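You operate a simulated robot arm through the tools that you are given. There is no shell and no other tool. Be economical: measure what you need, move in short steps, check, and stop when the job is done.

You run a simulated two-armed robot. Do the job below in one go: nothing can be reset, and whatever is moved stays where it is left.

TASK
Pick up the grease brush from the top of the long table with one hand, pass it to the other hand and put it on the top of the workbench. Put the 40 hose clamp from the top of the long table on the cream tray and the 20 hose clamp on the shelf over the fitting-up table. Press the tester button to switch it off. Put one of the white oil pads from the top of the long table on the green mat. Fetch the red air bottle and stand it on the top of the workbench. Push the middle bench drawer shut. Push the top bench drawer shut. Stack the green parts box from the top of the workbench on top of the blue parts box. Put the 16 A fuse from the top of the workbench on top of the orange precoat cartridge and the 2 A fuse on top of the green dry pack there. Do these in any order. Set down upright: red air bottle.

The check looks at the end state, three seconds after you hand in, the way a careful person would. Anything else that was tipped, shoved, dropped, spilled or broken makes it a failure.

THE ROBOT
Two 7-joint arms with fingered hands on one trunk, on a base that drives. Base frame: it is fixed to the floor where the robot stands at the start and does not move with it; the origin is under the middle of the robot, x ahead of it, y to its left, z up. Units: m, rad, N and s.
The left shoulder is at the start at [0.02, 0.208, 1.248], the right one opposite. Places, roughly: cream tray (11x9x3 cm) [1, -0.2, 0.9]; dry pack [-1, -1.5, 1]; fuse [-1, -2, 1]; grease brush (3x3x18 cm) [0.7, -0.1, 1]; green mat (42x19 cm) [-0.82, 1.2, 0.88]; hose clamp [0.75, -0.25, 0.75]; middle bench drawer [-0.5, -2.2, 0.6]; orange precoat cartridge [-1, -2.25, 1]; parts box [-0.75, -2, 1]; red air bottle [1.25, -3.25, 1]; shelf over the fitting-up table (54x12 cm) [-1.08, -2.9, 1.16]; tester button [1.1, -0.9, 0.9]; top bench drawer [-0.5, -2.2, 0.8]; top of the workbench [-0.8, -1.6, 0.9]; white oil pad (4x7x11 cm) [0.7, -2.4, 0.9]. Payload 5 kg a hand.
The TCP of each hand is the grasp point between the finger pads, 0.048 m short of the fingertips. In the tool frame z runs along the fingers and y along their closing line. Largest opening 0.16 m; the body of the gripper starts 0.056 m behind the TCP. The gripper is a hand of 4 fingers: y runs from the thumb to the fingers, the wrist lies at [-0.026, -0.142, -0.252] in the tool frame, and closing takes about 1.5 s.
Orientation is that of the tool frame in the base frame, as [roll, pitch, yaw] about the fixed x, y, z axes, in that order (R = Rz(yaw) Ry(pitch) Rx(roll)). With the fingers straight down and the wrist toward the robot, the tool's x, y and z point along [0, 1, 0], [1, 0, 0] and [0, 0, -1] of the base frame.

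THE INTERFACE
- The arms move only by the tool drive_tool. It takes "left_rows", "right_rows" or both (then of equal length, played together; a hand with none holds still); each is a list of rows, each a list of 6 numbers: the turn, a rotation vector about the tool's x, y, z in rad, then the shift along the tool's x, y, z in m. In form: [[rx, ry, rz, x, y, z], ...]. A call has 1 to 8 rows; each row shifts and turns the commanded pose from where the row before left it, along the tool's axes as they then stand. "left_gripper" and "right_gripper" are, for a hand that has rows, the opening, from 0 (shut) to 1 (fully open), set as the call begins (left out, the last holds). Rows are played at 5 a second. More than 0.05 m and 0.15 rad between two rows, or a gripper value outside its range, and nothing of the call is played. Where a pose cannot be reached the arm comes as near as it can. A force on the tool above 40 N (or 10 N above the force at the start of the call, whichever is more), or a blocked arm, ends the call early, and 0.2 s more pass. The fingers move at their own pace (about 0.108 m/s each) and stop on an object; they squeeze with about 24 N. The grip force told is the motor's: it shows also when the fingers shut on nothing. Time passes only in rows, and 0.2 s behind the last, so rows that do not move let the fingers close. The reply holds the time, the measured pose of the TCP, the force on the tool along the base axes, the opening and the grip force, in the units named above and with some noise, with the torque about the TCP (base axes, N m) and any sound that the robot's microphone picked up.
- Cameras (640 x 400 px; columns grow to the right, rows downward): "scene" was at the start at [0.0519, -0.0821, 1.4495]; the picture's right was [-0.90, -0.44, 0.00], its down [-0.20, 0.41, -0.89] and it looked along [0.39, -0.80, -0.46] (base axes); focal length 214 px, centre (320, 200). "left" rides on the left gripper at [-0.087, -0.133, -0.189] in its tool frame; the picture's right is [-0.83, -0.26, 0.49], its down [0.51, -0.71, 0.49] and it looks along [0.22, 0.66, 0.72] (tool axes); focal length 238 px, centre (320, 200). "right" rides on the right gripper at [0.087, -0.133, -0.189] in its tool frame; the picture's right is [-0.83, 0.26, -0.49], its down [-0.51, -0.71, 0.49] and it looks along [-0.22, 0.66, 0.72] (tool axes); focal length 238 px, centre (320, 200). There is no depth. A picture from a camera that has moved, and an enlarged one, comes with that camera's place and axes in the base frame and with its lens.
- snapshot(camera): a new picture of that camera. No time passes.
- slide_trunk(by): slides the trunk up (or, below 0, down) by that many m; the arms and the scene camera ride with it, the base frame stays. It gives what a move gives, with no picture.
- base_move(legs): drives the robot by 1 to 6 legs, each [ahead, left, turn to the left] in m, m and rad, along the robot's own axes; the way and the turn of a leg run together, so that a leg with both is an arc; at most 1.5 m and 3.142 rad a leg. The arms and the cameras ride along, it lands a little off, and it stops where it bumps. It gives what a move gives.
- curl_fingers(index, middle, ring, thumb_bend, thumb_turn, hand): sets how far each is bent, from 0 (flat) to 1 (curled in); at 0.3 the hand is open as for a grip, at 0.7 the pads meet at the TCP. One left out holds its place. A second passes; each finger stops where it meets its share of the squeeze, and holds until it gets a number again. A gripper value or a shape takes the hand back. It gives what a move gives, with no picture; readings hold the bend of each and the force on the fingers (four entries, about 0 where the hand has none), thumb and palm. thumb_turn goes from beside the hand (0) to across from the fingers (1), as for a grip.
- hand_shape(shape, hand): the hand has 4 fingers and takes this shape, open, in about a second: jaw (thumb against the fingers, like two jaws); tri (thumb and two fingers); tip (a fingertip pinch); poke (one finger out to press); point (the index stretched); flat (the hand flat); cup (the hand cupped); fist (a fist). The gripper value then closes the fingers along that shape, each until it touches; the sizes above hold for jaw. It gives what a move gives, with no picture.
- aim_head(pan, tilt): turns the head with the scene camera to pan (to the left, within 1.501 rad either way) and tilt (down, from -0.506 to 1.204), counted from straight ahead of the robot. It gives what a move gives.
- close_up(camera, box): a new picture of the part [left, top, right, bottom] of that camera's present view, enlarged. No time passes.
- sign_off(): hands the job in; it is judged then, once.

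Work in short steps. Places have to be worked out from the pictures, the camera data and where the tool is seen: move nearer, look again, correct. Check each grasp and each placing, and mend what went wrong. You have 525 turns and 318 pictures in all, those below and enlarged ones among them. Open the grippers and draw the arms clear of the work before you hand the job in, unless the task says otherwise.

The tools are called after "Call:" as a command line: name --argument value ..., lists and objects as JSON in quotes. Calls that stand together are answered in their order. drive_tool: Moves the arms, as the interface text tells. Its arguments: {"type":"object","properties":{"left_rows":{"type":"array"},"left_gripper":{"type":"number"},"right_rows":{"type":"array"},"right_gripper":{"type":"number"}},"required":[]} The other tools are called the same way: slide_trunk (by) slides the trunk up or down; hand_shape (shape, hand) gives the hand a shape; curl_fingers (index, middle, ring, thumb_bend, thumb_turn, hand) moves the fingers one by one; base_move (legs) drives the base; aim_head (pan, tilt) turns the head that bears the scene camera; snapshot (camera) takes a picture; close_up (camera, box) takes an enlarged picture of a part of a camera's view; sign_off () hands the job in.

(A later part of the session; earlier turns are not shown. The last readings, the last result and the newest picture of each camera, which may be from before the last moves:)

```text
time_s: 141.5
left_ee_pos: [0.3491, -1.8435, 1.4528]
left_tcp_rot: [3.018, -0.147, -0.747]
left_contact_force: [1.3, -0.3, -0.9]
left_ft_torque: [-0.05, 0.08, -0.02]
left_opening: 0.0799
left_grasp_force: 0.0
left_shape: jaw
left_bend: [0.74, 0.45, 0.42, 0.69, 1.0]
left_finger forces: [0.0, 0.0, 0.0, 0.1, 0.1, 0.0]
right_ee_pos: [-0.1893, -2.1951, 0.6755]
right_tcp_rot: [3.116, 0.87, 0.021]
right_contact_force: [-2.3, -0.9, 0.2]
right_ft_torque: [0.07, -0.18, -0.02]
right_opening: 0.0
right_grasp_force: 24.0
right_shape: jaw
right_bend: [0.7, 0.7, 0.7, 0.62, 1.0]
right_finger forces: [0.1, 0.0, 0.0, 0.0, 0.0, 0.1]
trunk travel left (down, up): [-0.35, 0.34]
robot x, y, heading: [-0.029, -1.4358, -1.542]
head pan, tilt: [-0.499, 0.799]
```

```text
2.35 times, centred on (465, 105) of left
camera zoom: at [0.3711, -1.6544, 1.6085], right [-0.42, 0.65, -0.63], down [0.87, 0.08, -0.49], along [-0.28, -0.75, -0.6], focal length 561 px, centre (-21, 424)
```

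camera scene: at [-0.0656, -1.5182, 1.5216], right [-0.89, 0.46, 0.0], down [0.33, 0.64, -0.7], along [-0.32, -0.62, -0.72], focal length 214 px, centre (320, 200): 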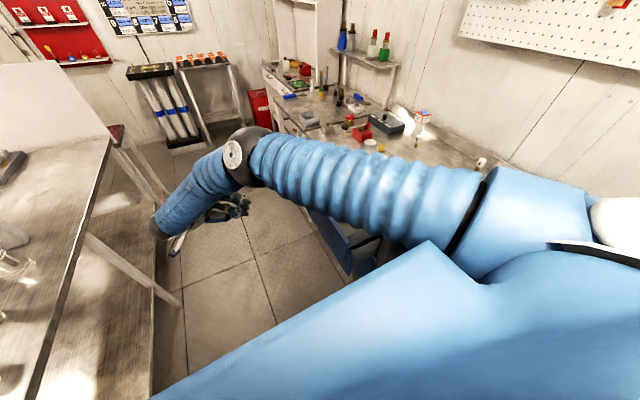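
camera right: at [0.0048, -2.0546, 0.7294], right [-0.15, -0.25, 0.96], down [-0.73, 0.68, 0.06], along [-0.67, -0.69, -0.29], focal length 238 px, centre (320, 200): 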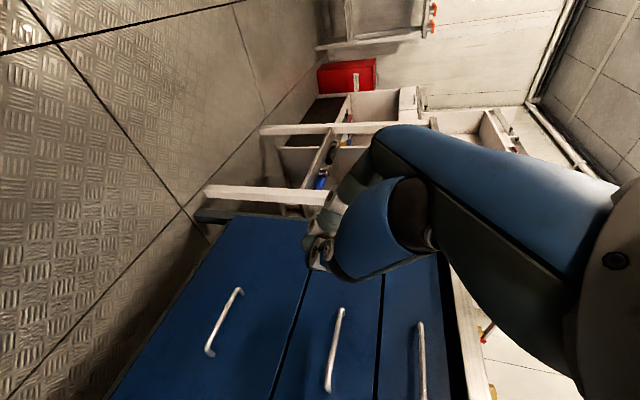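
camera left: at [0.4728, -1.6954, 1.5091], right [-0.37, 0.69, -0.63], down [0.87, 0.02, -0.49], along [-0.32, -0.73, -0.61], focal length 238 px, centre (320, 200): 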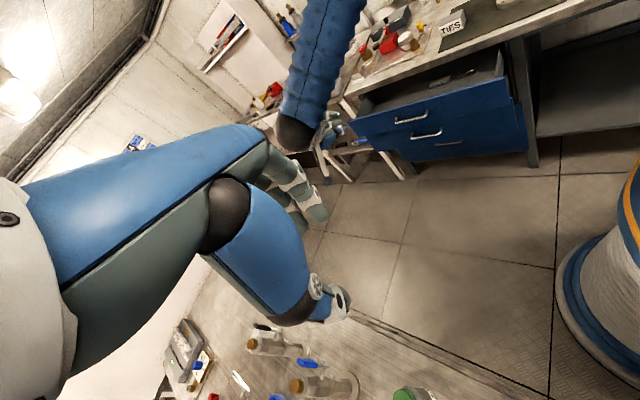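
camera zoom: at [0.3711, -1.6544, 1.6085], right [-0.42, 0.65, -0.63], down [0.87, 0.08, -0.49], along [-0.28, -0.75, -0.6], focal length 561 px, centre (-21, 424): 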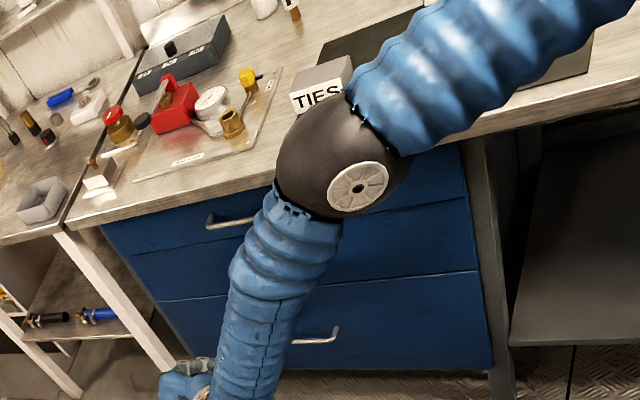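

All three drawer fronts are flush. Raise the right hand, restore it to tool-down, and raise further before turning to face the bench.

Call:
drive_tool --right_rows '[[0, 0, 0, -0.0385, 0, -0.031], [0, 0, 0, -0.0385, 0, -0.031], [0, 0, 0, -0.0385, 0, -0.031], [0, 0, 0, -0.0385, 0, -0.031], [0, 0, 0, -0.0385, 0, -0.031], [0, 0, 0, -0.0385, 0, -0.031], [0, 0, 0, -0.0385, 0, -0.031], [0, 0, 0, -0.0385, 0, -0.031]]'

Call:
drive_tool --right_rows '[[0, 0.145, 0, -0.025, 0, -0.02], [0, 0.145, 0, -0.02, 0, -0.02], [0, 0.145, 0, 0, 0, -0.03], [0, 0.145, 0, 0, 0, -0.03], [0, 0.145, 0, 0, 0, -0.03], [0, 0.145, 0, 0, 0, -0.03]]' --right_gripper 1

Call:
base_move --legs '[[0.2, 0.08, 0], [0, 0, -1.6]]'

Call:
aim_head --pan 0.0 --tilt 0.7

Call:
snapshot --camera "scene"

```text
time_s: 143.3
left_ee_pos: [0.3473, -1.8417, 1.4545]
left_tcp_rot: [3.019, -0.15, -0.747]
left_contact_force: [-0.6, 0.6, 0.1]
left_ft_torque: [-0.11, 0.01, 0.03]
left_opening: 0.0801
left_grasp_force: 0.0
left_shape: jaw
left_bend: [0.74, 0.45, 0.42, 0.69, 1.0]
left_finger forces: [0.1, 0.0, 0.1, 0.0, 0.0, 0.0]
right_ee_pos: [-0.1972, -2.1864, 1.0722]
right_tcp_rot: [3.121, 0.868, 0.03]
right_contact_force: [0.0, 2.2, -1.8]
right_ft_torque: [-0.22, 0.21, 0.15]
right_opening: 0.0001
right_grasp_force: 24.5
right_shape: jaw
right_bend: [0.7, 0.7, 0.7, 0.62, 1.0]
right_finger forces: [0.1, 0.0, 0.1, 0.0, 0.0, 0.0]
trunk travel left (down, up): [-0.35, 0.34]
robot x, y, heading: [-0.0307, -1.4394, -1.542]
head pan, tilt: [-0.499, 0.799]
```

```text
time_s: 144.7
left_ee_pos: [0.3457, -1.8431, 1.4543]
left_tcp_rot: [3.019, -0.152, -0.744]
left_contact_force: [-0.4, 2.2, 0.1]
left_ft_torque: [-0.08, -0.15, 0.03]
left_opening: 0.0801
left_grasp_force: 0.0
left_shape: jaw
left_bend: [0.74, 0.45, 0.42, 0.69, 1.0]
left_finger forces: [0.1, 0.0, 0.1, 0.0, 0.0, 0.0]
right_ee_pos: [-0.1616, -2.1881, 1.2451]
right_tcp_rot: [3.126, -0.005, 0.045]
right_contact_force: [-0.9, 0.7, -1.1]
right_ft_torque: [-0.13, -0.11, 0.02]
right_opening: 0.16
right_grasp_force: 0.1
right_shape: jaw
right_bend: [0.3, 0.3, 0.3, 0.3, 0.98]
right_finger forces: [0.1, 0.0, 0.1, 0.1, 0.1, 0.0]
trunk travel left (down, up): [-0.35, 0.34]
robot x, y, heading: [-0.0304, -1.4348, -1.546]
head pan, tilt: [-0.499, 0.799]
```

```text
time_s: 150.2
left_ee_pos: [-0.3638, -1.9957, 1.4533]
left_tcp_rot: [3.019, -0.148, -2.349]
left_contact_force: [0.4, -0.1, -0.2]
left_ft_torque: [-0.03, 0.02, 0.0]
left_opening: 0.0798
left_grasp_force: 0.1
left_shape: jaw
left_bend: [0.74, 0.45, 0.42, 0.69, 1.0]
left_finger forces: [0.0, 0.0, 0.1, 0.0, 0.1, 0.0]
right_ee_pos: [-0.6915, -1.4786, 1.2455]
right_tcp_rot: [3.125, -0.001, -1.558]
right_contact_force: [0.3, -0.3, -0.7]
right_ft_torque: [-0.03, 0.0, -0.02]
right_opening: 0.1599
right_grasp_force: 0.0
right_shape: jaw
right_bend: [0.3, 0.3, 0.3, 0.3, 0.98]
right_finger forces: [0.0, 0.0, 0.0, 0.0, 0.1, 0.0]
trunk travel left (down, up): [-0.35, 0.34]
robot x, y, heading: [0.056, -1.6324, 3.137]
head pan, tilt: [-0.499, 0.799]
```

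```text
time_s: 151.2
left_ee_pos: [-0.3637, -1.9954, 1.4532]
left_tcp_rot: [3.019, -0.146, -2.349]
left_contact_force: [-0.2, 0.2, -0.6]
left_ft_torque: [0.02, 0.01, 0.0]
left_opening: 0.0799
left_grasp_force: 0.1
left_shape: jaw
left_bend: [0.74, 0.45, 0.42, 0.69, 1.0]
left_finger forces: [0.0, 0.0, 0.0, 0.0, 0.0, 0.0]
right_ee_pos: [-0.6922, -1.4789, 1.2441]
right_tcp_rot: [3.127, -0.002, -1.558]
right_contact_force: [-1.1, -0.2, 0.3]
right_ft_torque: [-0.01, 0.02, 0.01]
right_opening: 0.16
right_grasp_force: 0.0
right_shape: jaw
right_bend: [0.3, 0.3, 0.3, 0.3, 0.98]
right_finger forces: [0.0, 0.0, 0.0, 0.0, 0.0, 0.0]
trunk travel left (down, up): [-0.35, 0.34]
robot x, y, heading: [0.0583, -1.6333, 3.142]
head pan, tilt: [0.0, 0.7]
```

```text
227 pictures are left
camera scene: at [-0.0379, -1.6326, 1.5298], right [0.0, 1.0, 0.0], down [0.64, 0.0, -0.76], along [-0.76, 0.0, -0.64], focal length 214 px, centre (320, 200)
```

scene: 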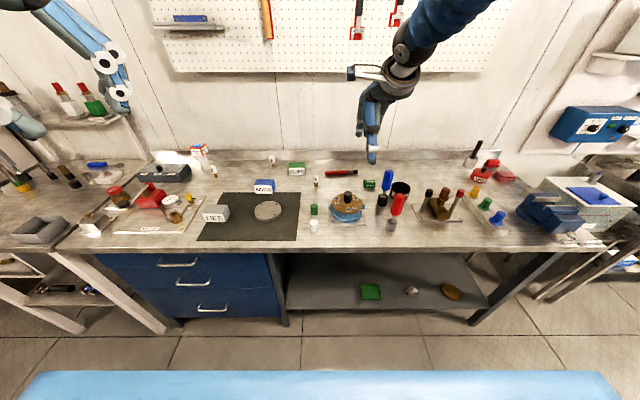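

Drawers are all shut. Zoom for precise bench coordinates with this well-aligned view.

Call:
close_up --camera "scene" --box '[150, 130, 400, 250]'

Call:
close_up --camera "scene" --box '[240, 140, 400, 220]'

```text
2.56 times, centred on (275, 190) of scene
camera zoom: at [-0.0379, -1.6326, 1.5298], right [0.0, 1.0, 0.0], down [0.64, 0.0, -0.76], along [-0.76, 0.0, -0.64], focal length 549 px, centre (435, 226)
```

zoom: 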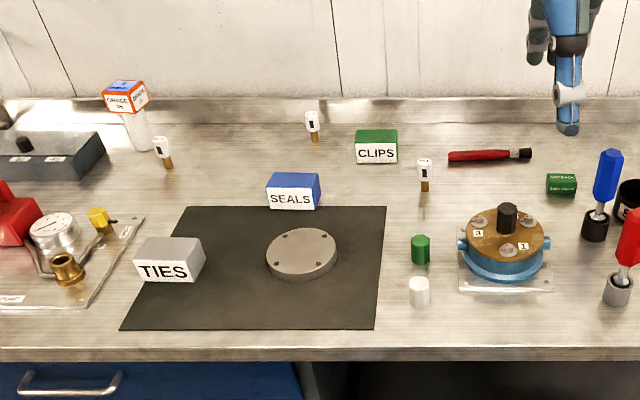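

```text
4.00 times, centred on (320, 180) of scene
camera zoom: at [-0.0379, -1.6326, 1.5298], right [0.0, 1.0, 0.0], down [0.64, 0.0, -0.76], along [-0.76, 0.0, -0.64], focal length 858 px, centre (320, 280)
```

zoom: 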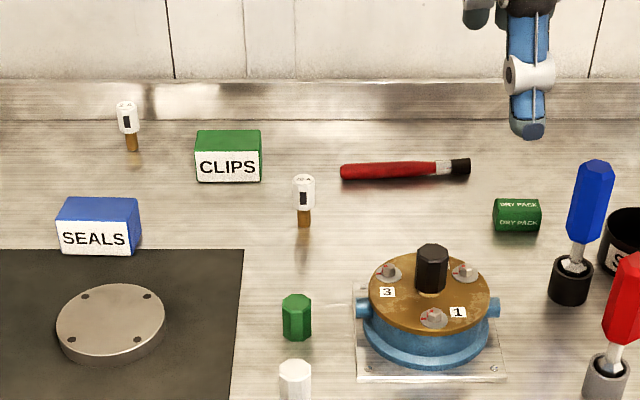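

Coordinates: 2 A fuse (−1.066,−1.895, head top 0.973), CLIPS centre (−1.014,−1.755), SEALS (−0.862,−1.898, top 0.943), dry pack (−0.893,−1.389, top 0.928), 16 A (−0.969,−2.18). Step up to the bench for the 2 A fuse with the right hand.

Call:
base_move --legs '[[0, 0.36, 0], [0.24, 0, 0]]'

Call:
slide_trunk --by -0.1

Call:
snapshot --camera "right"

```text
time_s: 154.8
left_ee_pos: [-0.5955, -2.3577, 1.4529]
left_tcp_rot: [3.02, -0.147, -2.33]
left_contact_force: [-0.6, 0.9, 0.0]
left_ft_torque: [0.01, -0.04, 0.01]
left_opening: 0.0799
left_grasp_force: 0.1
left_shape: jaw
left_bend: [0.74, 0.45, 0.42, 0.69, 1.0]
left_finger forces: [0.0, 0.0, 0.0, 0.0, 0.0, 0.0]
right_ee_pos: [-0.9339, -1.846, 1.2449]
right_tcp_rot: [3.128, -0.003, -1.54]
right_contact_force: [-0.8, -0.2, 0.4]
right_ft_torque: [0.01, -0.07, 0.03]
right_opening: 0.1597
right_grasp_force: 0.2
right_shape: jaw
right_bend: [0.3, 0.3, 0.3, 0.3, 0.98]
right_finger forces: [0.0, 0.0, 0.1, 0.0, 0.0, 0.0]
trunk travel left (down, up): [-0.35, 0.34]
robot x, y, heading: [-0.1839, -1.99, -3.124]
head pan, tilt: [0.0, 0.7]
```

```text
time_s: 156.1
left_ee_pos: [-0.5946, -2.3578, 1.3536]
left_tcp_rot: [3.018, -0.149, -2.328]
left_contact_force: [0.6, -0.2, -0.5]
left_ft_torque: [-0.01, 0.02, 0.05]
left_opening: 0.0798
left_grasp_force: 0.0
left_shape: jaw
left_bend: [0.74, 0.45, 0.42, 0.69, 1.0]
left_finger forces: [0.0, 0.1, 0.0, 0.1, 0.0, 0.0]
right_ee_pos: [-0.9344, -1.8458, 1.1456]
right_tcp_rot: [3.126, -0.001, -1.539]
right_contact_force: [0.0, -0.2, 0.4]
right_ft_torque: [0.02, 0.03, -0.04]
right_opening: 0.1599
right_grasp_force: 0.1
right_shape: jaw
right_bend: [0.3, 0.3, 0.3, 0.3, 0.98]
right_finger forces: [0.0, 0.0, 0.0, 0.1, 0.1, 0.0]
trunk travel left (down, up): [-0.25, 0.44]
robot x, y, heading: [-0.1875, -1.9865, -3.125]
head pan, tilt: [0.0, 0.7]
```

```text
224 pictures are left
camera right: at [-0.7958, -1.9293, 1.3335], right [-0.28, 0.83, 0.49], down [0.69, 0.53, -0.5], along [-0.67, 0.2, -0.71], focal length 238 px, centre (320, 200)
```

right: 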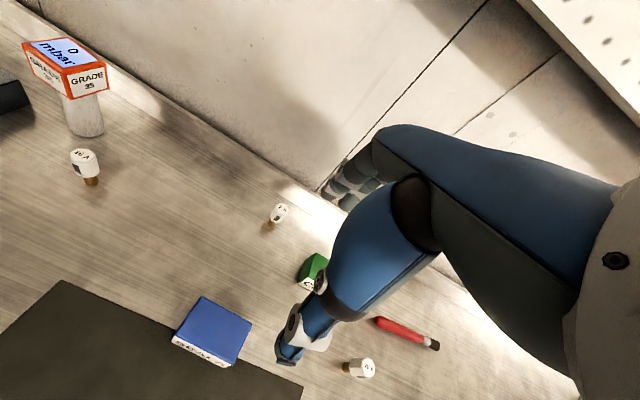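

2 A fuse confirmed at (−1.065,−1.892). The wall is close behind it, so I'll close along y: rotate the right hand 90° (wrist to the right) and step 4 cm closer.

Call:
drive_tool --right_rows '[[0, 0, -0.15, 0, 0, -0.005], [0, 0, -0.15, 0, 0, -0.005], [0, 0, -0.15, 0, 0, 0], [0, 0, -0.15, 0, 0, 0], [0, 0, -0.15, 0, 0, 0], [0, 0, -0.15, 0, 0, 0], [0, 0, -0.15, 0, 0, 0], [0, 0, -0.15, 0, 0, 0]]'

Call:
drive_tool --right_rows '[[0, 0, -0.15, 0, 0, 0], [0, 0, -0.15, 0, 0, 0], [0, 0, -0.085, 0, 0, 0]]'

Call:
base_move --legs '[[0.04, 0, 0]]'

Call:
curl_fingers --hand "right" --index 0.42 --middle 0.42 --ring 0.42 --thumb_bend 0.42 --thumb_turn 1

Call:
snapshot --camera "right"

```text
time_s: 157.9
left_ee_pos: [-0.5971, -2.356, 1.3524]
left_tcp_rot: [3.019, -0.148, -2.331]
left_contact_force: [-0.2, 0.3, -0.7]
left_ft_torque: [0.0, -0.06, -0.02]
left_opening: 0.0799
left_grasp_force: 0.0
left_shape: jaw
left_bend: [0.74, 0.45, 0.42, 0.69, 1.0]
left_finger forces: [0.0, 0.1, 0.1, 0.0, 0.1, 0.1]
right_ee_pos: [-0.934, -1.8459, 1.1538]
right_tcp_rot: [3.135, 0.011, -0.338]
right_contact_force: [0.2, 0.6, 0.3]
right_ft_torque: [-0.04, 0.0, 0.01]
right_opening: 0.1597
right_grasp_force: 0.0
right_shape: jaw
right_bend: [0.3, 0.3, 0.3, 0.3, 0.98]
right_finger forces: [0.1, 0.0, 0.0, 0.1, 0.0, 0.0]
trunk travel left (down, up): [-0.25, 0.44]
robot x, y, heading: [-0.1826, -1.9869, -3.125]
head pan, tilt: [0.0, 0.7]
```

```text
time_s: 158.7
left_ee_pos: [-0.5968, -2.3574, 1.3525]
left_tcp_rot: [3.02, -0.147, -2.331]
left_contact_force: [-0.4, 0.6, 0.2]
left_ft_torque: [0.02, -0.06, -0.04]
left_opening: 0.0799
left_grasp_force: 0.0
left_shape: jaw
left_bend: [0.74, 0.45, 0.42, 0.69, 1.0]
left_finger forces: [0.0, 0.0, 0.0, 0.1, 0.1, 0.0]
right_ee_pos: [-0.9339, -1.8457, 1.1556]
right_tcp_rot: [3.139, 0.015, 0.047]
right_contact_force: [0.1, -1.3, 0.0]
right_ft_torque: [0.01, -0.06, 0.01]
right_opening: 0.1596
right_grasp_force: 0.0
right_shape: jaw
right_bend: [0.3, 0.3, 0.3, 0.3, 0.98]
right_finger forces: [0.0, 0.0, 0.0, 0.0, 0.1, 0.0]
trunk travel left (down, up): [-0.25, 0.44]
robot x, y, heading: [-0.1841, -1.985, -3.128]
head pan, tilt: [0.0, 0.7]
```

```text
time_s: 159.6
left_ee_pos: [-0.6388, -2.3601, 1.3521]
left_tcp_rot: [3.021, -0.146, -2.332]
left_contact_force: [-2.0, -1.2, -0.7]
left_ft_torque: [0.05, -0.2, -0.04]
left_opening: 0.0801
left_grasp_force: 0.1
left_shape: jaw
left_bend: [0.74, 0.45, 0.42, 0.69, 1.0]
left_finger forces: [0.0, 0.1, 0.0, 0.1, 0.0, 0.1]
right_ee_pos: [-0.976, -1.8486, 1.1534]
right_tcp_rot: [3.14, 0.012, 0.046]
right_contact_force: [-0.4, -0.4, -0.9]
right_ft_torque: [0.0, -0.21, 0.0]
right_opening: 0.1598
right_grasp_force: 0.1
right_shape: jaw
right_bend: [0.3, 0.3, 0.3, 0.3, 0.98]
right_finger forces: [0.0, 0.0, 0.0, 0.1, 0.0, 0.0]
trunk travel left (down, up): [-0.25, 0.44]
robot x, y, heading: [-0.2257, -1.9894, -3.119]
head pan, tilt: [0.0, 0.7]
```

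```text
time_s: 160.6
left_ee_pos: [-0.6377, -2.358, 1.3521]
left_tcp_rot: [3.019, -0.145, -2.33]
left_contact_force: [-1.3, 0.2, 0.2]
left_ft_torque: [0.0, -0.06, -0.01]
left_opening: 0.08
left_grasp_force: 0.2
left_shape: jaw
left_bend: [0.74, 0.45, 0.42, 0.69, 1.0]
left_finger forces: [0.0, 0.0, 0.0, 0.0, 0.1, 0.1]
right_ee_pos: [-0.9744, -1.8476, 1.1545]
right_tcp_rot: [3.142, 0.013, 0.043]
right_contact_force: [0.0, 0.6, -0.5]
right_ft_torque: [0.0, -0.06, -0.01]
right_opening: 0.1234
right_grasp_force: 0.0
right_shape: fingers
right_bend: [0.42, 0.42, 0.42, 0.42, 0.99]
right_finger forces: [0.0, 0.0, 0.0, 0.1, 0.1, 0.0]
trunk travel left (down, up): [-0.25, 0.44]
robot x, y, heading: [-0.2241, -1.9925, -3.124]
head pan, tilt: [0.0, 0.7]
```

```text
223 pictures are left
camera right: at [-0.8918, -1.7115, 1.3426], right [-0.82, -0.3, 0.5], down [-0.54, 0.69, -0.48], along [-0.2, -0.67, -0.72], focal length 238 px, centre (320, 200)
```

right: 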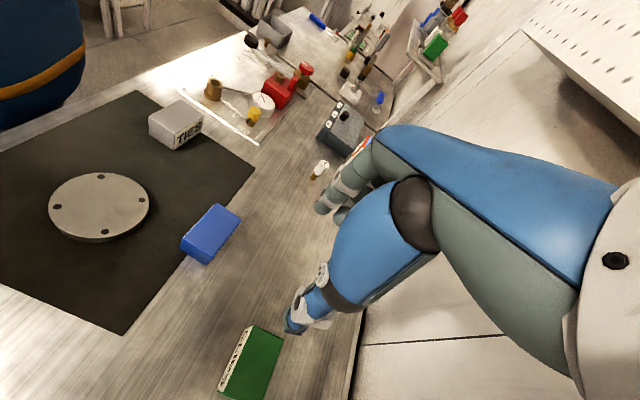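

Move over the fuse and check alignment before descending.

Call:
drive_tool --right_rows '[[0, 0, 0, -0.046, 0.018, 0], [0, 0, 0, -0.047, 0.018, 0], [0, 0, 0, 0, 0.006, 0.04], [0, 0, 0, 0, 0, 0.03]]'

Call:
snapshot --camera "right"

Call:
snapshot --camera "scene"

```text
refused: row 2 steps farther than a row can; nothing moved
```

```text
222 pictures are left
camera right: at [-0.8918, -1.7115, 1.3426], right [-0.82, -0.3, 0.5], down [-0.54, 0.69, -0.48], along [-0.2, -0.67, -0.72], focal length 238 px, centre (320, 200)
```

right: 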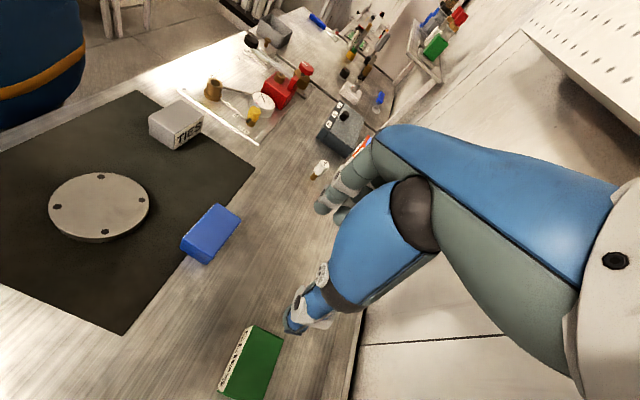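

```text
221 pictures are left
camera scene: at [-0.319, -1.989, 1.4298], right [-0.02, 1.0, 0.0], down [0.64, 0.01, -0.76], along [-0.76, -0.01, -0.64], focal length 214 px, centre (320, 200)
```

scene: 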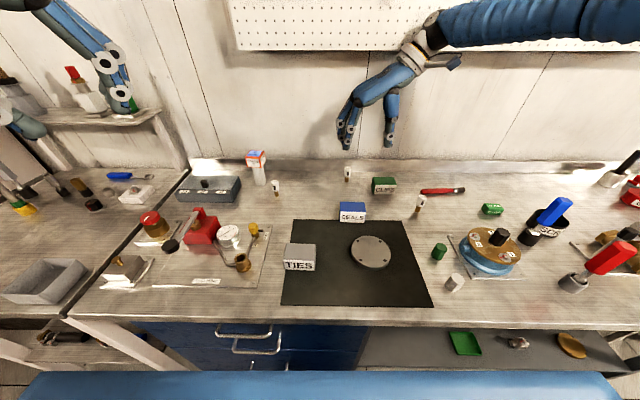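

Row too long by a hair; resend with three smaller steps.

Call:
drive_tool --right_rows '[[0, 0, 0, -0.032, 0.014, 0], [0, 0, 0, -0.032, 0.014, 0], [0, 0, 0, -0.029, 0.014, 0], [0, 0, 0, 0, 0, 0.04], [0, 0, 0, 0, 0, 0.03]]'

Call:
snapshot --camera "right"

Call:
close_up --camera "scene" --box '[280, 60, 440, 230]'

```text
time_s: 161.1
left_ee_pos: [-0.6362, -2.3573, 1.3524]
left_tcp_rot: [3.022, -0.145, -2.333]
left_contact_force: [-1.7, 1.7, -2.0]
left_ft_torque: [-0.18, -0.23, -0.04]
left_opening: 0.08
left_grasp_force: 0.0
left_shape: jaw
left_bend: [0.74, 0.45, 0.42, 0.69, 1.0]
left_finger forces: [0.0, 0.1, 0.0, 0.1, 0.1, 0.0]
right_ee_pos: [-1.0025, -1.8617, 1.1582]
right_tcp_rot: [-3.141, 0.006, 0.048]
right_contact_force: [32.9, -4.5, 5.6]
right_ft_torque: [1.61, 7.56, -3.39]
right_opening: 0.123
right_grasp_force: 0.1
right_shape: fingers
right_bend: [0.42, 0.42, 0.42, 0.42, 0.99]
right_finger forces: [0.1, 0.0, 0.0, 0.0, 0.1, 0.0]
trunk travel left (down, up): [-0.25, 0.44]
robot x, y, heading: [-0.2252, -1.988, -3.131]
head pan, tilt: [0.0, 0.7]
stopped in row 2 (right hand): the force on the tool passed its limit at 225 N (the readings are from after the stop); the commanded pose is now the measured one
```

```text
220 pictures are left
camera right: at [-0.9214, -1.7262, 1.347], right [-0.82, -0.3, 0.49], down [-0.54, 0.68, -0.49], along [-0.19, -0.67, -0.72], focal length 238 px, centre (320, 200)
```

right: 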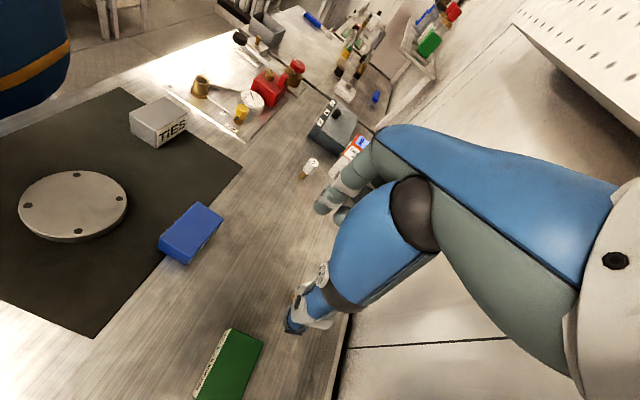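

```text
2.35 times, centred on (360, 145) of scene
camera zoom: at [-0.3146, -1.989, 1.4302], right [-0.01, 1.0, 0.0], down [0.64, 0.01, -0.77], along [-0.77, -0.01, -0.64], focal length 505 px, centre (226, 329)
```

zoom: 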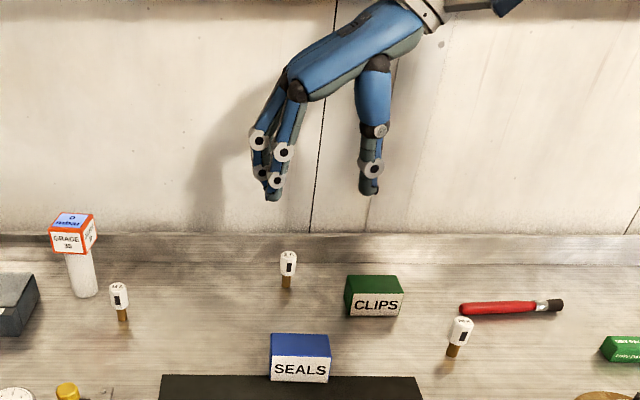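

The wrist touched the pegboard (bottom edge z≈1.37). Back off, go down first, then slide in along −x with fingers straddling the fuse.

Call:
drive_tool --right_rows '[[0, 0, 0, 0.03, 0, 0], [0, 0, 0, 0, 0.03, 0.03], [0, 0, 0, 0, 0, 0.045], [0, 0, 0, 0, 0, 0.045], [0, 0, 0, 0, 0, 0.045]]'

Call:
snapshot --camera "right"

```text
time_s: 162.3
left_ee_pos: [-0.6402, -2.3564, 1.3522]
left_tcp_rot: [3.023, -0.147, -2.331]
left_contact_force: [-1.1, 1.1, 0.8]
left_ft_torque: [-0.09, -0.14, 0.01]
left_opening: 0.0802
left_grasp_force: 0.0
left_shape: jaw
left_bend: [0.74, 0.45, 0.42, 0.69, 1.0]
left_finger forces: [0.0, 0.0, 0.0, 0.0, 0.1, 0.0]
right_ee_pos: [-0.9768, -1.8906, 0.9887]
right_tcp_rot: [3.14, 0.003, 0.046]
right_contact_force: [-0.9, 0.9, 1.9]
right_ft_torque: [-0.05, -0.09, -0.02]
right_opening: 0.1234
right_grasp_force: 0.1
right_shape: fingers
right_bend: [0.42, 0.42, 0.42, 0.42, 0.99]
right_finger forces: [0.1, 0.0, 0.0, 0.0, 0.1, 0.0]
trunk travel left (down, up): [-0.25, 0.44]
robot x, y, heading: [-0.2213, -1.986, -3.126]
head pan, tilt: [0.0, 0.7]
```

```text
218 pictures are left
camera right: at [-0.895, -1.7544, 1.1779], right [-0.82, -0.29, 0.49], down [-0.54, 0.69, -0.49], along [-0.19, -0.67, -0.72], focal length 238 px, centre (320, 200)
```

right: 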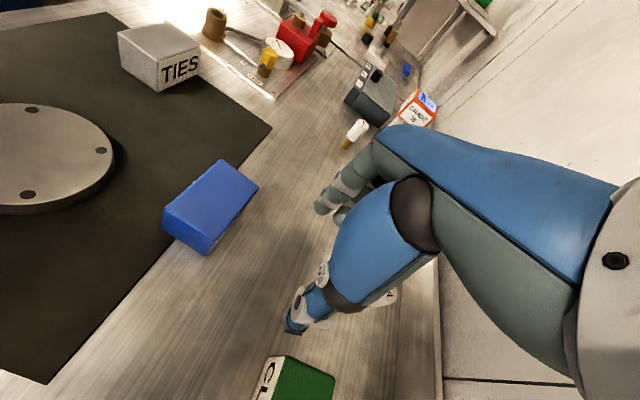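

Fuse lies straight ahead (−x) between the fingers. Slide in.

Call:
drive_tool --right_rows '[[0, 0, 0, -0.03, 0, 0], [0, 0, 0, -0.03, 0, 0], [0, 0, 0, -0.028, 0, 0.005], [0, 0, 0, 0, 0, 0.01]]'

Call:
close_up --camera "scene" --box '[280, 60, 440, 230]'

```text
time_s: 163.3
left_ee_pos: [-0.6384, -2.3561, 1.3522]
left_tcp_rot: [3.021, -0.146, -2.332]
left_contact_force: [1.7, -0.6, 0.4]
left_ft_torque: [-0.04, 0.04, 0.02]
left_opening: 0.0801
left_grasp_force: 0.1
left_shape: jaw
left_bend: [0.74, 0.45, 0.42, 0.69, 1.0]
left_finger forces: [0.1, 0.1, 0.0, 0.0, 0.1, 0.1]
right_ee_pos: [-1.0652, -1.8955, 0.9763]
right_tcp_rot: [3.139, 0.004, 0.045]
right_contact_force: [0.2, 0.7, 0.2]
right_ft_torque: [-0.04, 0.01, -0.02]
right_opening: 0.1232
right_grasp_force: 0.0
right_shape: fingers
right_bend: [0.42, 0.42, 0.42, 0.42, 0.99]
right_finger forces: [0.0, 0.0, 0.0, 0.1, 0.1, 0.0]
trunk travel left (down, up): [-0.25, 0.44]
robot x, y, heading: [-0.2228, -1.9899, -3.127]
head pan, tilt: [0.0, 0.7]
```

```text
2.35 times, centred on (360, 145) of scene
camera zoom: at [-0.3176, -1.9878, 1.4299], right [-0.01, 1.0, 0.0], down [0.64, 0.01, -0.77], along [-0.76, -0.01, -0.64], focal length 505 px, centre (226, 329)
```

zoom: 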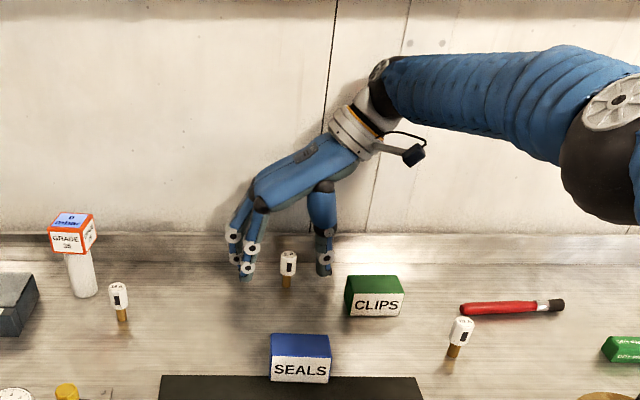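

Fuse is centred between thumb and fingers. Close.

Call:
drive_tool --right_rows '[[0, 0, 0, 0, 0, 0], [0, 0, 0, 0, 0, 0], [0, 0, 0, 0, 0, 0], [0, 0, 0, 0, 0, 0], [0, 0, 0, 0, 0, 0], [0, 0, 0, 0, 0, 0], [0, 0, 0, 0, 0, 0]]' --right_gripper 0

Call:
close_up --camera "scene" --box '[310, 100, 390, 200]'

```text
time_s: 164.9
left_ee_pos: [-0.6389, -2.3573, 1.3527]
left_tcp_rot: [3.022, -0.143, -2.332]
left_contact_force: [-0.7, -1.0, 0.6]
left_ft_torque: [0.03, -0.02, 0.03]
left_opening: 0.08
left_grasp_force: 0.1
left_shape: jaw
left_bend: [0.74, 0.45, 0.42, 0.69, 1.0]
left_finger forces: [0.0, 0.0, 0.1, 0.0, 0.1, 0.1]
right_ee_pos: [-1.0647, -1.897, 0.9768]
right_tcp_rot: [3.141, 0.003, 0.046]
right_contact_force: [-0.4, 0.9, -0.4]
right_ft_torque: [0.0, 0.04, 0.0]
right_opening: 0.0155
right_grasp_force: 23.9
right_shape: jaw
right_bend: [0.71, 0.67, 0.7, 0.74, 1.0]
right_finger forces: [10.6, 6.6, 0.0, 0.0, 19.6, 0.1]
trunk travel left (down, up): [-0.25, 0.44]
robot x, y, heading: [-0.2247, -1.9893, -3.132]
head pan, tilt: [0.0, 0.7]
```

```text
4.00 times, centred on (350, 150) of scene
camera zoom: at [-0.3185, -1.9886, 1.4298], right [-0.01, 1.0, 0.0], down [0.64, 0.01, -0.76], along [-0.76, -0.01, -0.64], focal length 858 px, centre (200, 400)
```

zoom: 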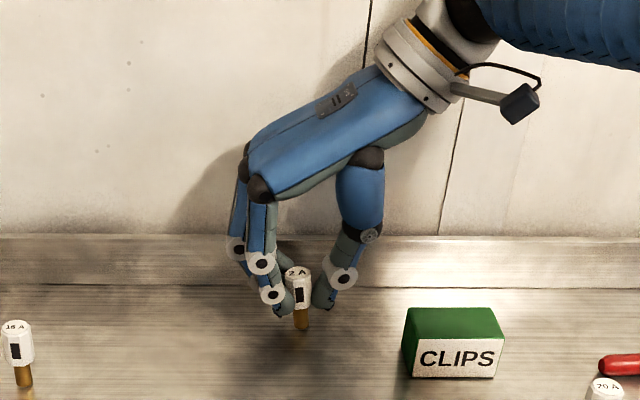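

Gripped. Lift a little, then pull out from the wall.

Call:
drive_tool --right_rows '[[0, 0, 0, 0, 0, -0.03], [0, 0, 0, 0, 0, -0.03], [0, 0, 0, 0.045, 0, 0], [0, 0, 0, 0.045, 0, 0], [0, 0, 0, 0.045, 0, -0.02], [0, 0, 0, 0.045, 0, -0.02], [0, 0, 0, 0.03, 0, -0.035], [0, 0, 0, 0, 0, 0]]'

Call:
close_up --camera "right" --box '[220, 160, 420, 340]'

Call:
snapshot --camera "scene"

```text
time_s: 166.7
left_ee_pos: [-0.641, -2.3576, 1.3515]
left_tcp_rot: [3.024, -0.145, -2.332]
left_contact_force: [-1.2, -0.3, 0.3]
left_ft_torque: [-0.03, -0.16, -0.06]
left_opening: 0.0799
left_grasp_force: 0.0
left_shape: jaw
left_bend: [0.74, 0.45, 0.42, 0.69, 1.0]
left_finger forces: [0.0, 0.0, 0.0, 0.0, 0.0, 0.1]
right_ee_pos: [-0.8532, -1.8863, 1.1048]
right_tcp_rot: [-3.141, 0.002, 0.045]
right_contact_force: [-1.1, -0.6, -1.5]
right_ft_torque: [-0.01, -0.13, 0.0]
right_opening: 0.0154
right_grasp_force: 24.0
right_shape: jaw
right_bend: [0.71, 0.67, 0.7, 0.74, 1.0]
right_finger forces: [10.6, 7.4, 0.0, 0.0, 19.6, 0.0]
trunk travel left (down, up): [-0.25, 0.44]
robot x, y, heading: [-0.2242, -1.9879, -3.128]
head pan, tilt: [0.0, 0.7]
```

```text
2.22 times, centred on (320, 250) of right
camera zoom: at [-0.7723, -1.7497, 1.2949], right [-0.82, -0.3, 0.49], down [-0.54, 0.69, -0.49], along [-0.19, -0.66, -0.72], focal length 530 px, centre (320, 89)
```

zoom: 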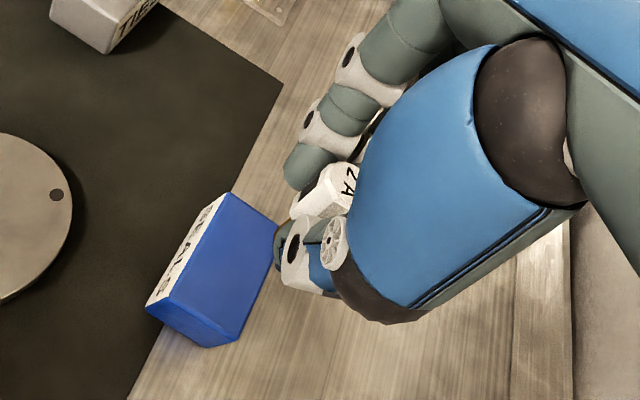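

```text
214 pictures are left
camera scene: at [-0.32, -1.9886, 1.4296], right [-0.01, 1.0, 0.0], down [0.65, 0.01, -0.76], along [-0.76, -0.01, -0.65], focal length 214 px, centre (320, 200)
```

scene: 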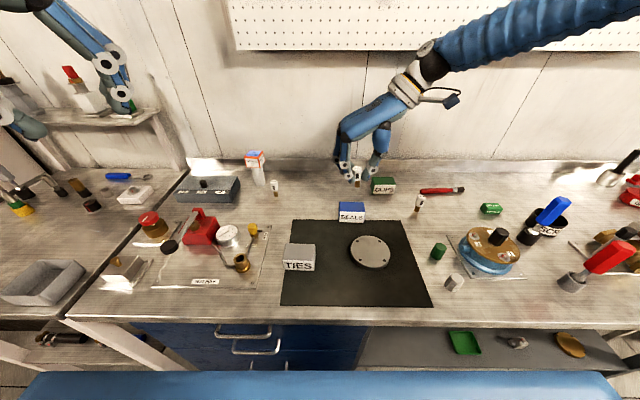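

Fuse held upright. Slide the base right to the dry pack (backing 5 cm for clearance).

Call:
base_move --legs '[[-0.05, 0, 0], [0, -0.47, 0]]'

Call:
snapshot --camera "right"

Call:
snapshot --camera "scene"

```text
time_s: 170.0
left_ee_pos: [-0.5963, -1.8879, 1.3515]
left_tcp_rot: [3.02, -0.146, -2.336]
left_contact_force: [-0.1, 0.5, 0.4]
left_ft_torque: [-0.1, 0.01, 0.02]
left_opening: 0.08
left_grasp_force: 0.0
left_shape: jaw
left_bend: [0.74, 0.45, 0.42, 0.69, 1.0]
left_finger forces: [0.1, 0.1, 0.1, 0.0, 0.0, 0.1]
right_ee_pos: [-0.8082, -1.4143, 1.1077]
right_tcp_rot: [-3.141, 0.001, 0.04]
right_contact_force: [-0.3, 2.1, -0.1]
right_ft_torque: [-0.08, -0.01, -0.01]
right_opening: 0.0157
right_grasp_force: 24.1
right_shape: jaw
right_bend: [0.71, 0.67, 0.7, 0.74, 1.0]
right_finger forces: [10.6, 7.3, 0.0, 0.1, 19.6, 0.0]
trunk travel left (down, up): [-0.25, 0.44]
robot x, y, heading: [-0.1787, -1.516, -3.135]
head pan, tilt: [0.0, 0.7]
```

```text
213 pictures are left
camera right: at [-0.7256, -1.2798, 1.2955], right [-0.82, -0.29, 0.49], down [-0.54, 0.69, -0.49], along [-0.19, -0.66, -0.72], focal length 238 px, centre (320, 200)
```

right: 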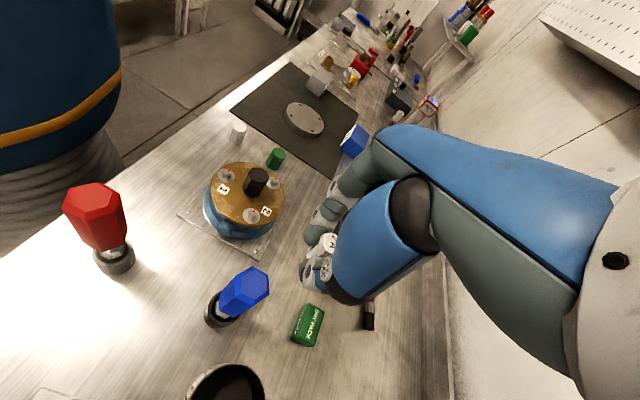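

```text
212 pictures are left
camera scene: at [-0.2741, -1.5207, 1.4298], right [-0.01, 1.0, 0.0], down [0.64, 0.01, -0.76], along [-0.76, -0.01, -0.64], focal length 214 px, centre (320, 200)
```

scene: 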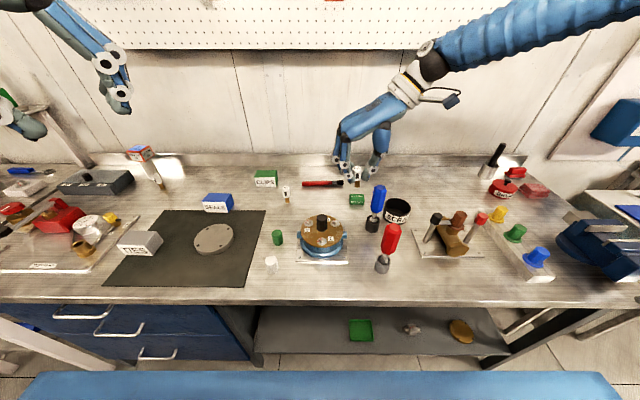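

Zoom to see the fuse attitude and the dry pack's exact place.

Call:
close_up --camera "scene" --box '[310, 120, 430, 230]'

Call:
close_up --camera "right" --box '[240, 200, 400, 360]'

```text
3.64 times, centred on (370, 175) of scene
camera zoom: at [-0.2741, -1.5207, 1.4298], right [-0.01, 1.0, 0.0], down [0.64, 0.01, -0.76], along [-0.76, -0.01, -0.64], focal length 780 px, centre (138, 291)
```

zoom: 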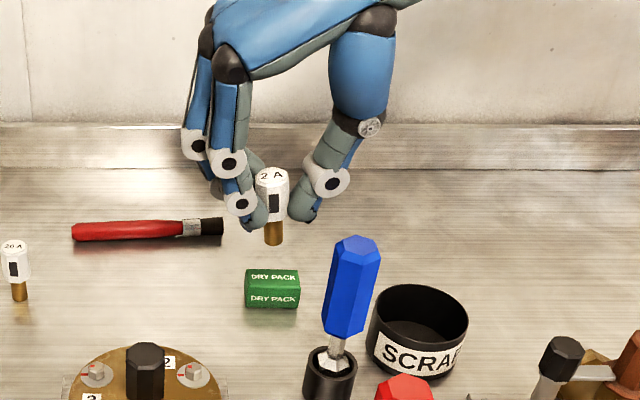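

```text
2.50 times, centred on (320, 280) of right
camera zoom: at [-0.7256, -1.2798, 1.2955], right [-0.82, -0.29, 0.49], down [-0.54, 0.69, -0.49], along [-0.19, -0.66, -0.72], focal length 596 px, centre (320, 0)
```

zoom: 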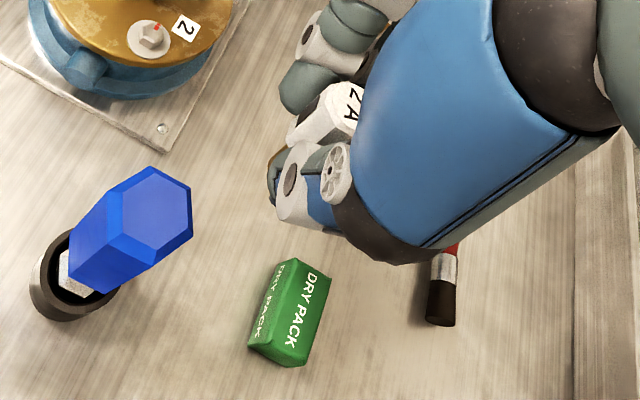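

Fuse is vertical; dry-pack top centre (−0.888,−1.391). Move over it, then down.

Call:
drive_tool --right_rows '[[0, 0, 0, -0.04, 0, 0], [0, 0, 0, -0.039, 0, 0], [0, 0, 0, 0, -0.024, 0], [0, 0, 0, 0, 0, 0.04], [0, 0, 0, 0, 0, 0.03], [0, 0, 0, 0, 0, 0.01]]'

Call:
close_up --camera "scene" --box '[310, 120, 430, 230]'

Call:
close_up --camera "right" --box '[240, 180, 400, 340]'

```text
time_s: 171.4
left_ee_pos: [-0.5973, -1.8888, 1.3516]
left_tcp_rot: [3.022, -0.145, -2.337]
left_contact_force: [-0.5, -0.8, -0.9]
left_ft_torque: [0.01, -0.03, -0.06]
left_opening: 0.0799
left_grasp_force: 0.1
left_shape: jaw
left_bend: [0.74, 0.45, 0.42, 0.69, 1.0]
left_finger forces: [0.0, 0.1, 0.0, 0.0, 0.1, 0.1]
right_ee_pos: [-0.8895, -1.3958, 1.0252]
right_tcp_rot: [3.141, 0.002, 0.041]
right_contact_force: [-0.6, -0.2, -0.7]
right_ft_torque: [0.05, -0.12, -0.03]
right_opening: 0.0154
right_grasp_force: 23.7
right_shape: jaw
right_bend: [0.71, 0.67, 0.7, 0.74, 1.0]
right_finger forces: [10.9, 7.5, 0.1, 0.1, 19.7, 0.0]
trunk travel left (down, up): [-0.25, 0.44]
robot x, y, heading: [-0.1788, -1.5193, -3.134]
head pan, tilt: [0.0, 0.7]
```

```text
3.64 times, centred on (370, 175) of scene
camera zoom: at [-0.2751, -1.5219, 1.4298], right [-0.01, 1.0, 0.0], down [0.64, 0.01, -0.76], along [-0.76, -0.01, -0.65], focal length 780 px, centre (138, 291)
```

zoom: 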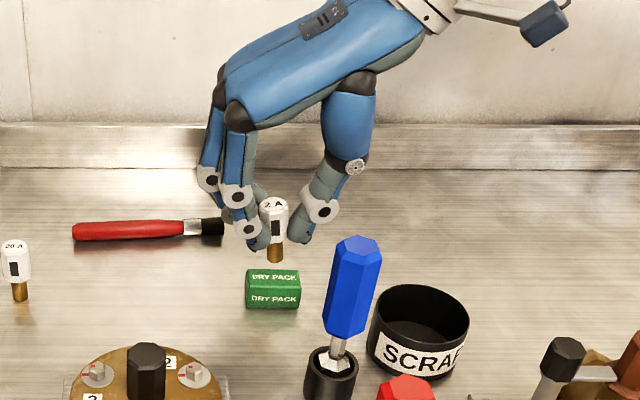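

```text
2.50 times, centred on (320, 260) of right
camera zoom: at [-0.8071, -1.2603, 1.2138], right [-0.82, -0.29, 0.49], down [-0.54, 0.69, -0.49], along [-0.19, -0.66, -0.72], focal length 596 px, centre (320, 50)
```

zoom: 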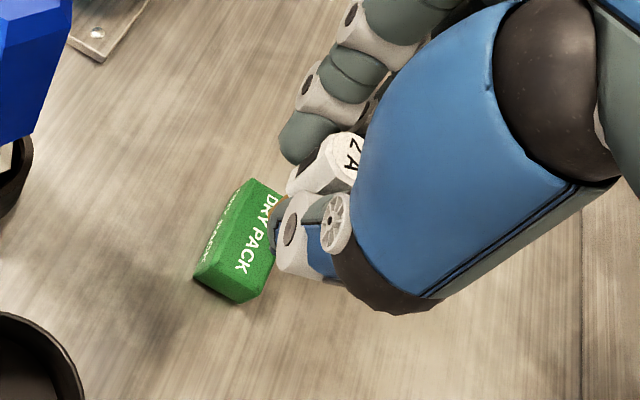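

Well aligned. Lower about 2 cm until it touches.

Call:
drive_tool --right_rows '[[0, 0, 0, -0.003, 0, 0.01], [0, 0, 0, 0, 0, 0.005], [0, 0, 0, 0, 0, 0.003]]'

Call:
close_up --camera "scene" --box '[330, 150, 400, 220]'

```text
time_s: 172.2
left_ee_pos: [-0.5967, -1.8878, 1.3516]
left_tcp_rot: [3.022, -0.145, -2.337]
left_contact_force: [0.2, 0.7, 0.5]
left_ft_torque: [0.01, -0.05, -0.01]
left_opening: 0.0801
left_grasp_force: 0.0
left_shape: jaw
left_bend: [0.74, 0.45, 0.42, 0.69, 1.0]
left_finger forces: [0.0, 0.0, 0.0, 0.0, 0.0, 0.0]
right_ee_pos: [-0.8918, -1.3956, 1.0076]
right_tcp_rot: [3.142, 0.003, 0.039]
right_contact_force: [-0.2, 0.7, -0.2]
right_ft_torque: [-0.03, 0.01, 0.02]
right_opening: 0.0153
right_grasp_force: 24.1
right_shape: jaw
right_bend: [0.71, 0.67, 0.7, 0.74, 1.0]
right_finger forces: [11.0, 7.6, 0.0, 0.0, 19.6, 0.0]
trunk travel left (down, up): [-0.25, 0.44]
robot x, y, heading: [-0.1841, -1.5229, -3.136]
head pan, tilt: [0.0, 0.7]
```

```text
5.71 times, centred on (365, 185) of scene
camera zoom: at [-0.2745, -1.5215, 1.4298], right [-0.01, 1.0, 0.0], down [0.64, 0.01, -0.76], along [-0.76, -0.01, -0.64], focal length 1226 px, centre (63, 286)
```

zoom: 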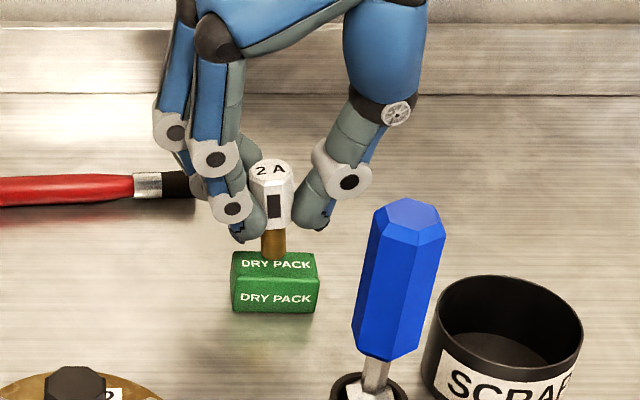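

Almost touching. Two more millimetres, watching force.

Call:
drive_tool --right_rows '[[0, 0, 0, 0.003, 0, 0.002], [0, 0, 0, 0, 0, 0.002]]'

Call:
close_up --camera "scene" --box '[330, 150, 400, 220]'

```text
time_s: 172.8
left_ee_pos: [-0.5962, -1.8888, 1.3521]
left_tcp_rot: [3.022, -0.144, -2.337]
left_contact_force: [0.7, 0.6, -0.4]
left_ft_torque: [0.01, 0.03, 0.0]
left_opening: 0.0799
left_grasp_force: 0.0
left_shape: jaw
left_bend: [0.74, 0.45, 0.42, 0.69, 1.0]
left_finger forces: [0.0, 0.0, 0.1, 0.1, 0.0, 0.0]
right_ee_pos: [-0.888, -1.3969, 1.0047]
right_tcp_rot: [3.142, 0.003, 0.042]
right_contact_force: [-1.0, 0.3, -0.3]
right_ft_torque: [0.05, 0.03, -0.01]
right_opening: 0.0153
right_grasp_force: 23.9
right_shape: jaw
right_bend: [0.71, 0.67, 0.7, 0.74, 1.0]
right_finger forces: [10.9, 7.5, 0.0, 0.0, 19.5, 0.1]
trunk travel left (down, up): [-0.25, 0.44]
robot x, y, heading: [-0.1784, -1.5234, -3.133]
head pan, tilt: [0.0, 0.7]
```

```text
5.71 times, centred on (365, 185) of scene
camera zoom: at [-0.2743, -1.5215, 1.4298], right [-0.01, 1.0, 0.0], down [0.64, 0.01, -0.76], along [-0.76, -0.01, -0.64], focal length 1226 px, centre (63, 286)
```

zoom: 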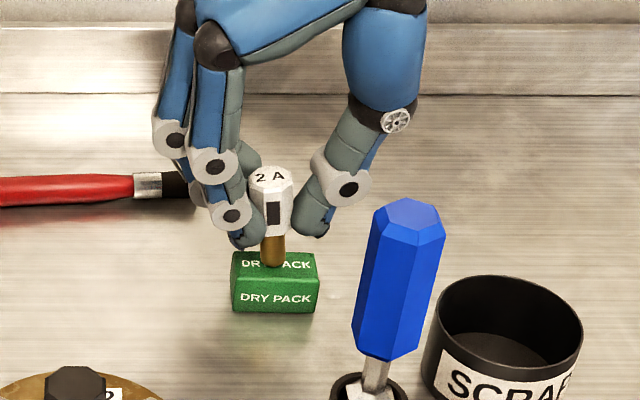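

Centred; keep lowering in 2 mm steps until a force appears.

Call:
drive_tool --right_rows '[[0, 0, 0, 0, 0, 0.002], [0, 0, 0, 0, 0, 0.001]]'

Call:
drive_tool --right_rows '[[0, 0, 0, 0, 0, 0.002], [0, 0, 0, 0, 0, 0]]'

```text
time_s: 173.4
left_ee_pos: [-0.5961, -1.8888, 1.3522]
left_tcp_rot: [3.023, -0.146, -2.336]
left_contact_force: [-0.8, 0.5, -0.4]
left_ft_torque: [0.02, -0.01, -0.03]
left_opening: 0.08
left_grasp_force: 0.1
left_shape: jaw
left_bend: [0.74, 0.45, 0.42, 0.69, 1.0]
left_finger forces: [0.0, 0.0, 0.0, 0.1, 0.0, 0.1]
right_ee_pos: [-0.889, -1.3967, 1.003]
right_tcp_rot: [3.138, 0.004, 0.041]
right_contact_force: [0.8, 1.4, 14.2]
right_ft_torque: [0.06, -0.02, 0.03]
right_opening: 0.0161
right_grasp_force: 24.3
right_shape: jaw
right_bend: [0.71, 0.67, 0.7, 0.74, 1.0]
right_finger forces: [11.9, 8.5, 0.1, 0.0, 23.7, 0.0]
trunk travel left (down, up): [-0.25, 0.44]
robot x, y, heading: [-0.1781, -1.5214, -3.13]
head pan, tilt: [0.0, 0.7]
```

```text
time_s: 174.0
left_ee_pos: [-0.5948, -1.8877, 1.3535]
left_tcp_rot: [3.018, -0.147, -2.337]
left_contact_force: [0.2, -1.0, 0.2]
left_ft_torque: [0.03, 0.01, 0.02]
left_opening: 0.08
left_grasp_force: 0.0
left_shape: jaw
left_bend: [0.74, 0.45, 0.42, 0.69, 1.0]
left_finger forces: [0.1, 0.0, 0.0, 0.1, 0.1, 0.0]
right_ee_pos: [-0.888, -1.3965, 1.0034]
right_tcp_rot: [3.14, 0.007, 0.04]
right_contact_force: [0.6, 3.5, 30.5]
right_ft_torque: [0.21, 0.07, 0.0]
right_opening: 0.0173
right_grasp_force: 23.4
right_shape: jaw
right_bend: [0.71, 0.67, 0.7, 0.74, 1.0]
right_finger forces: [13.6, 10.6, 0.0, 0.1, 29.8, 0.1]
trunk travel left (down, up): [-0.25, 0.44]
robot x, y, heading: [-0.1784, -1.5207, -3.137]
head pan, tilt: [0.0, 0.7]
```

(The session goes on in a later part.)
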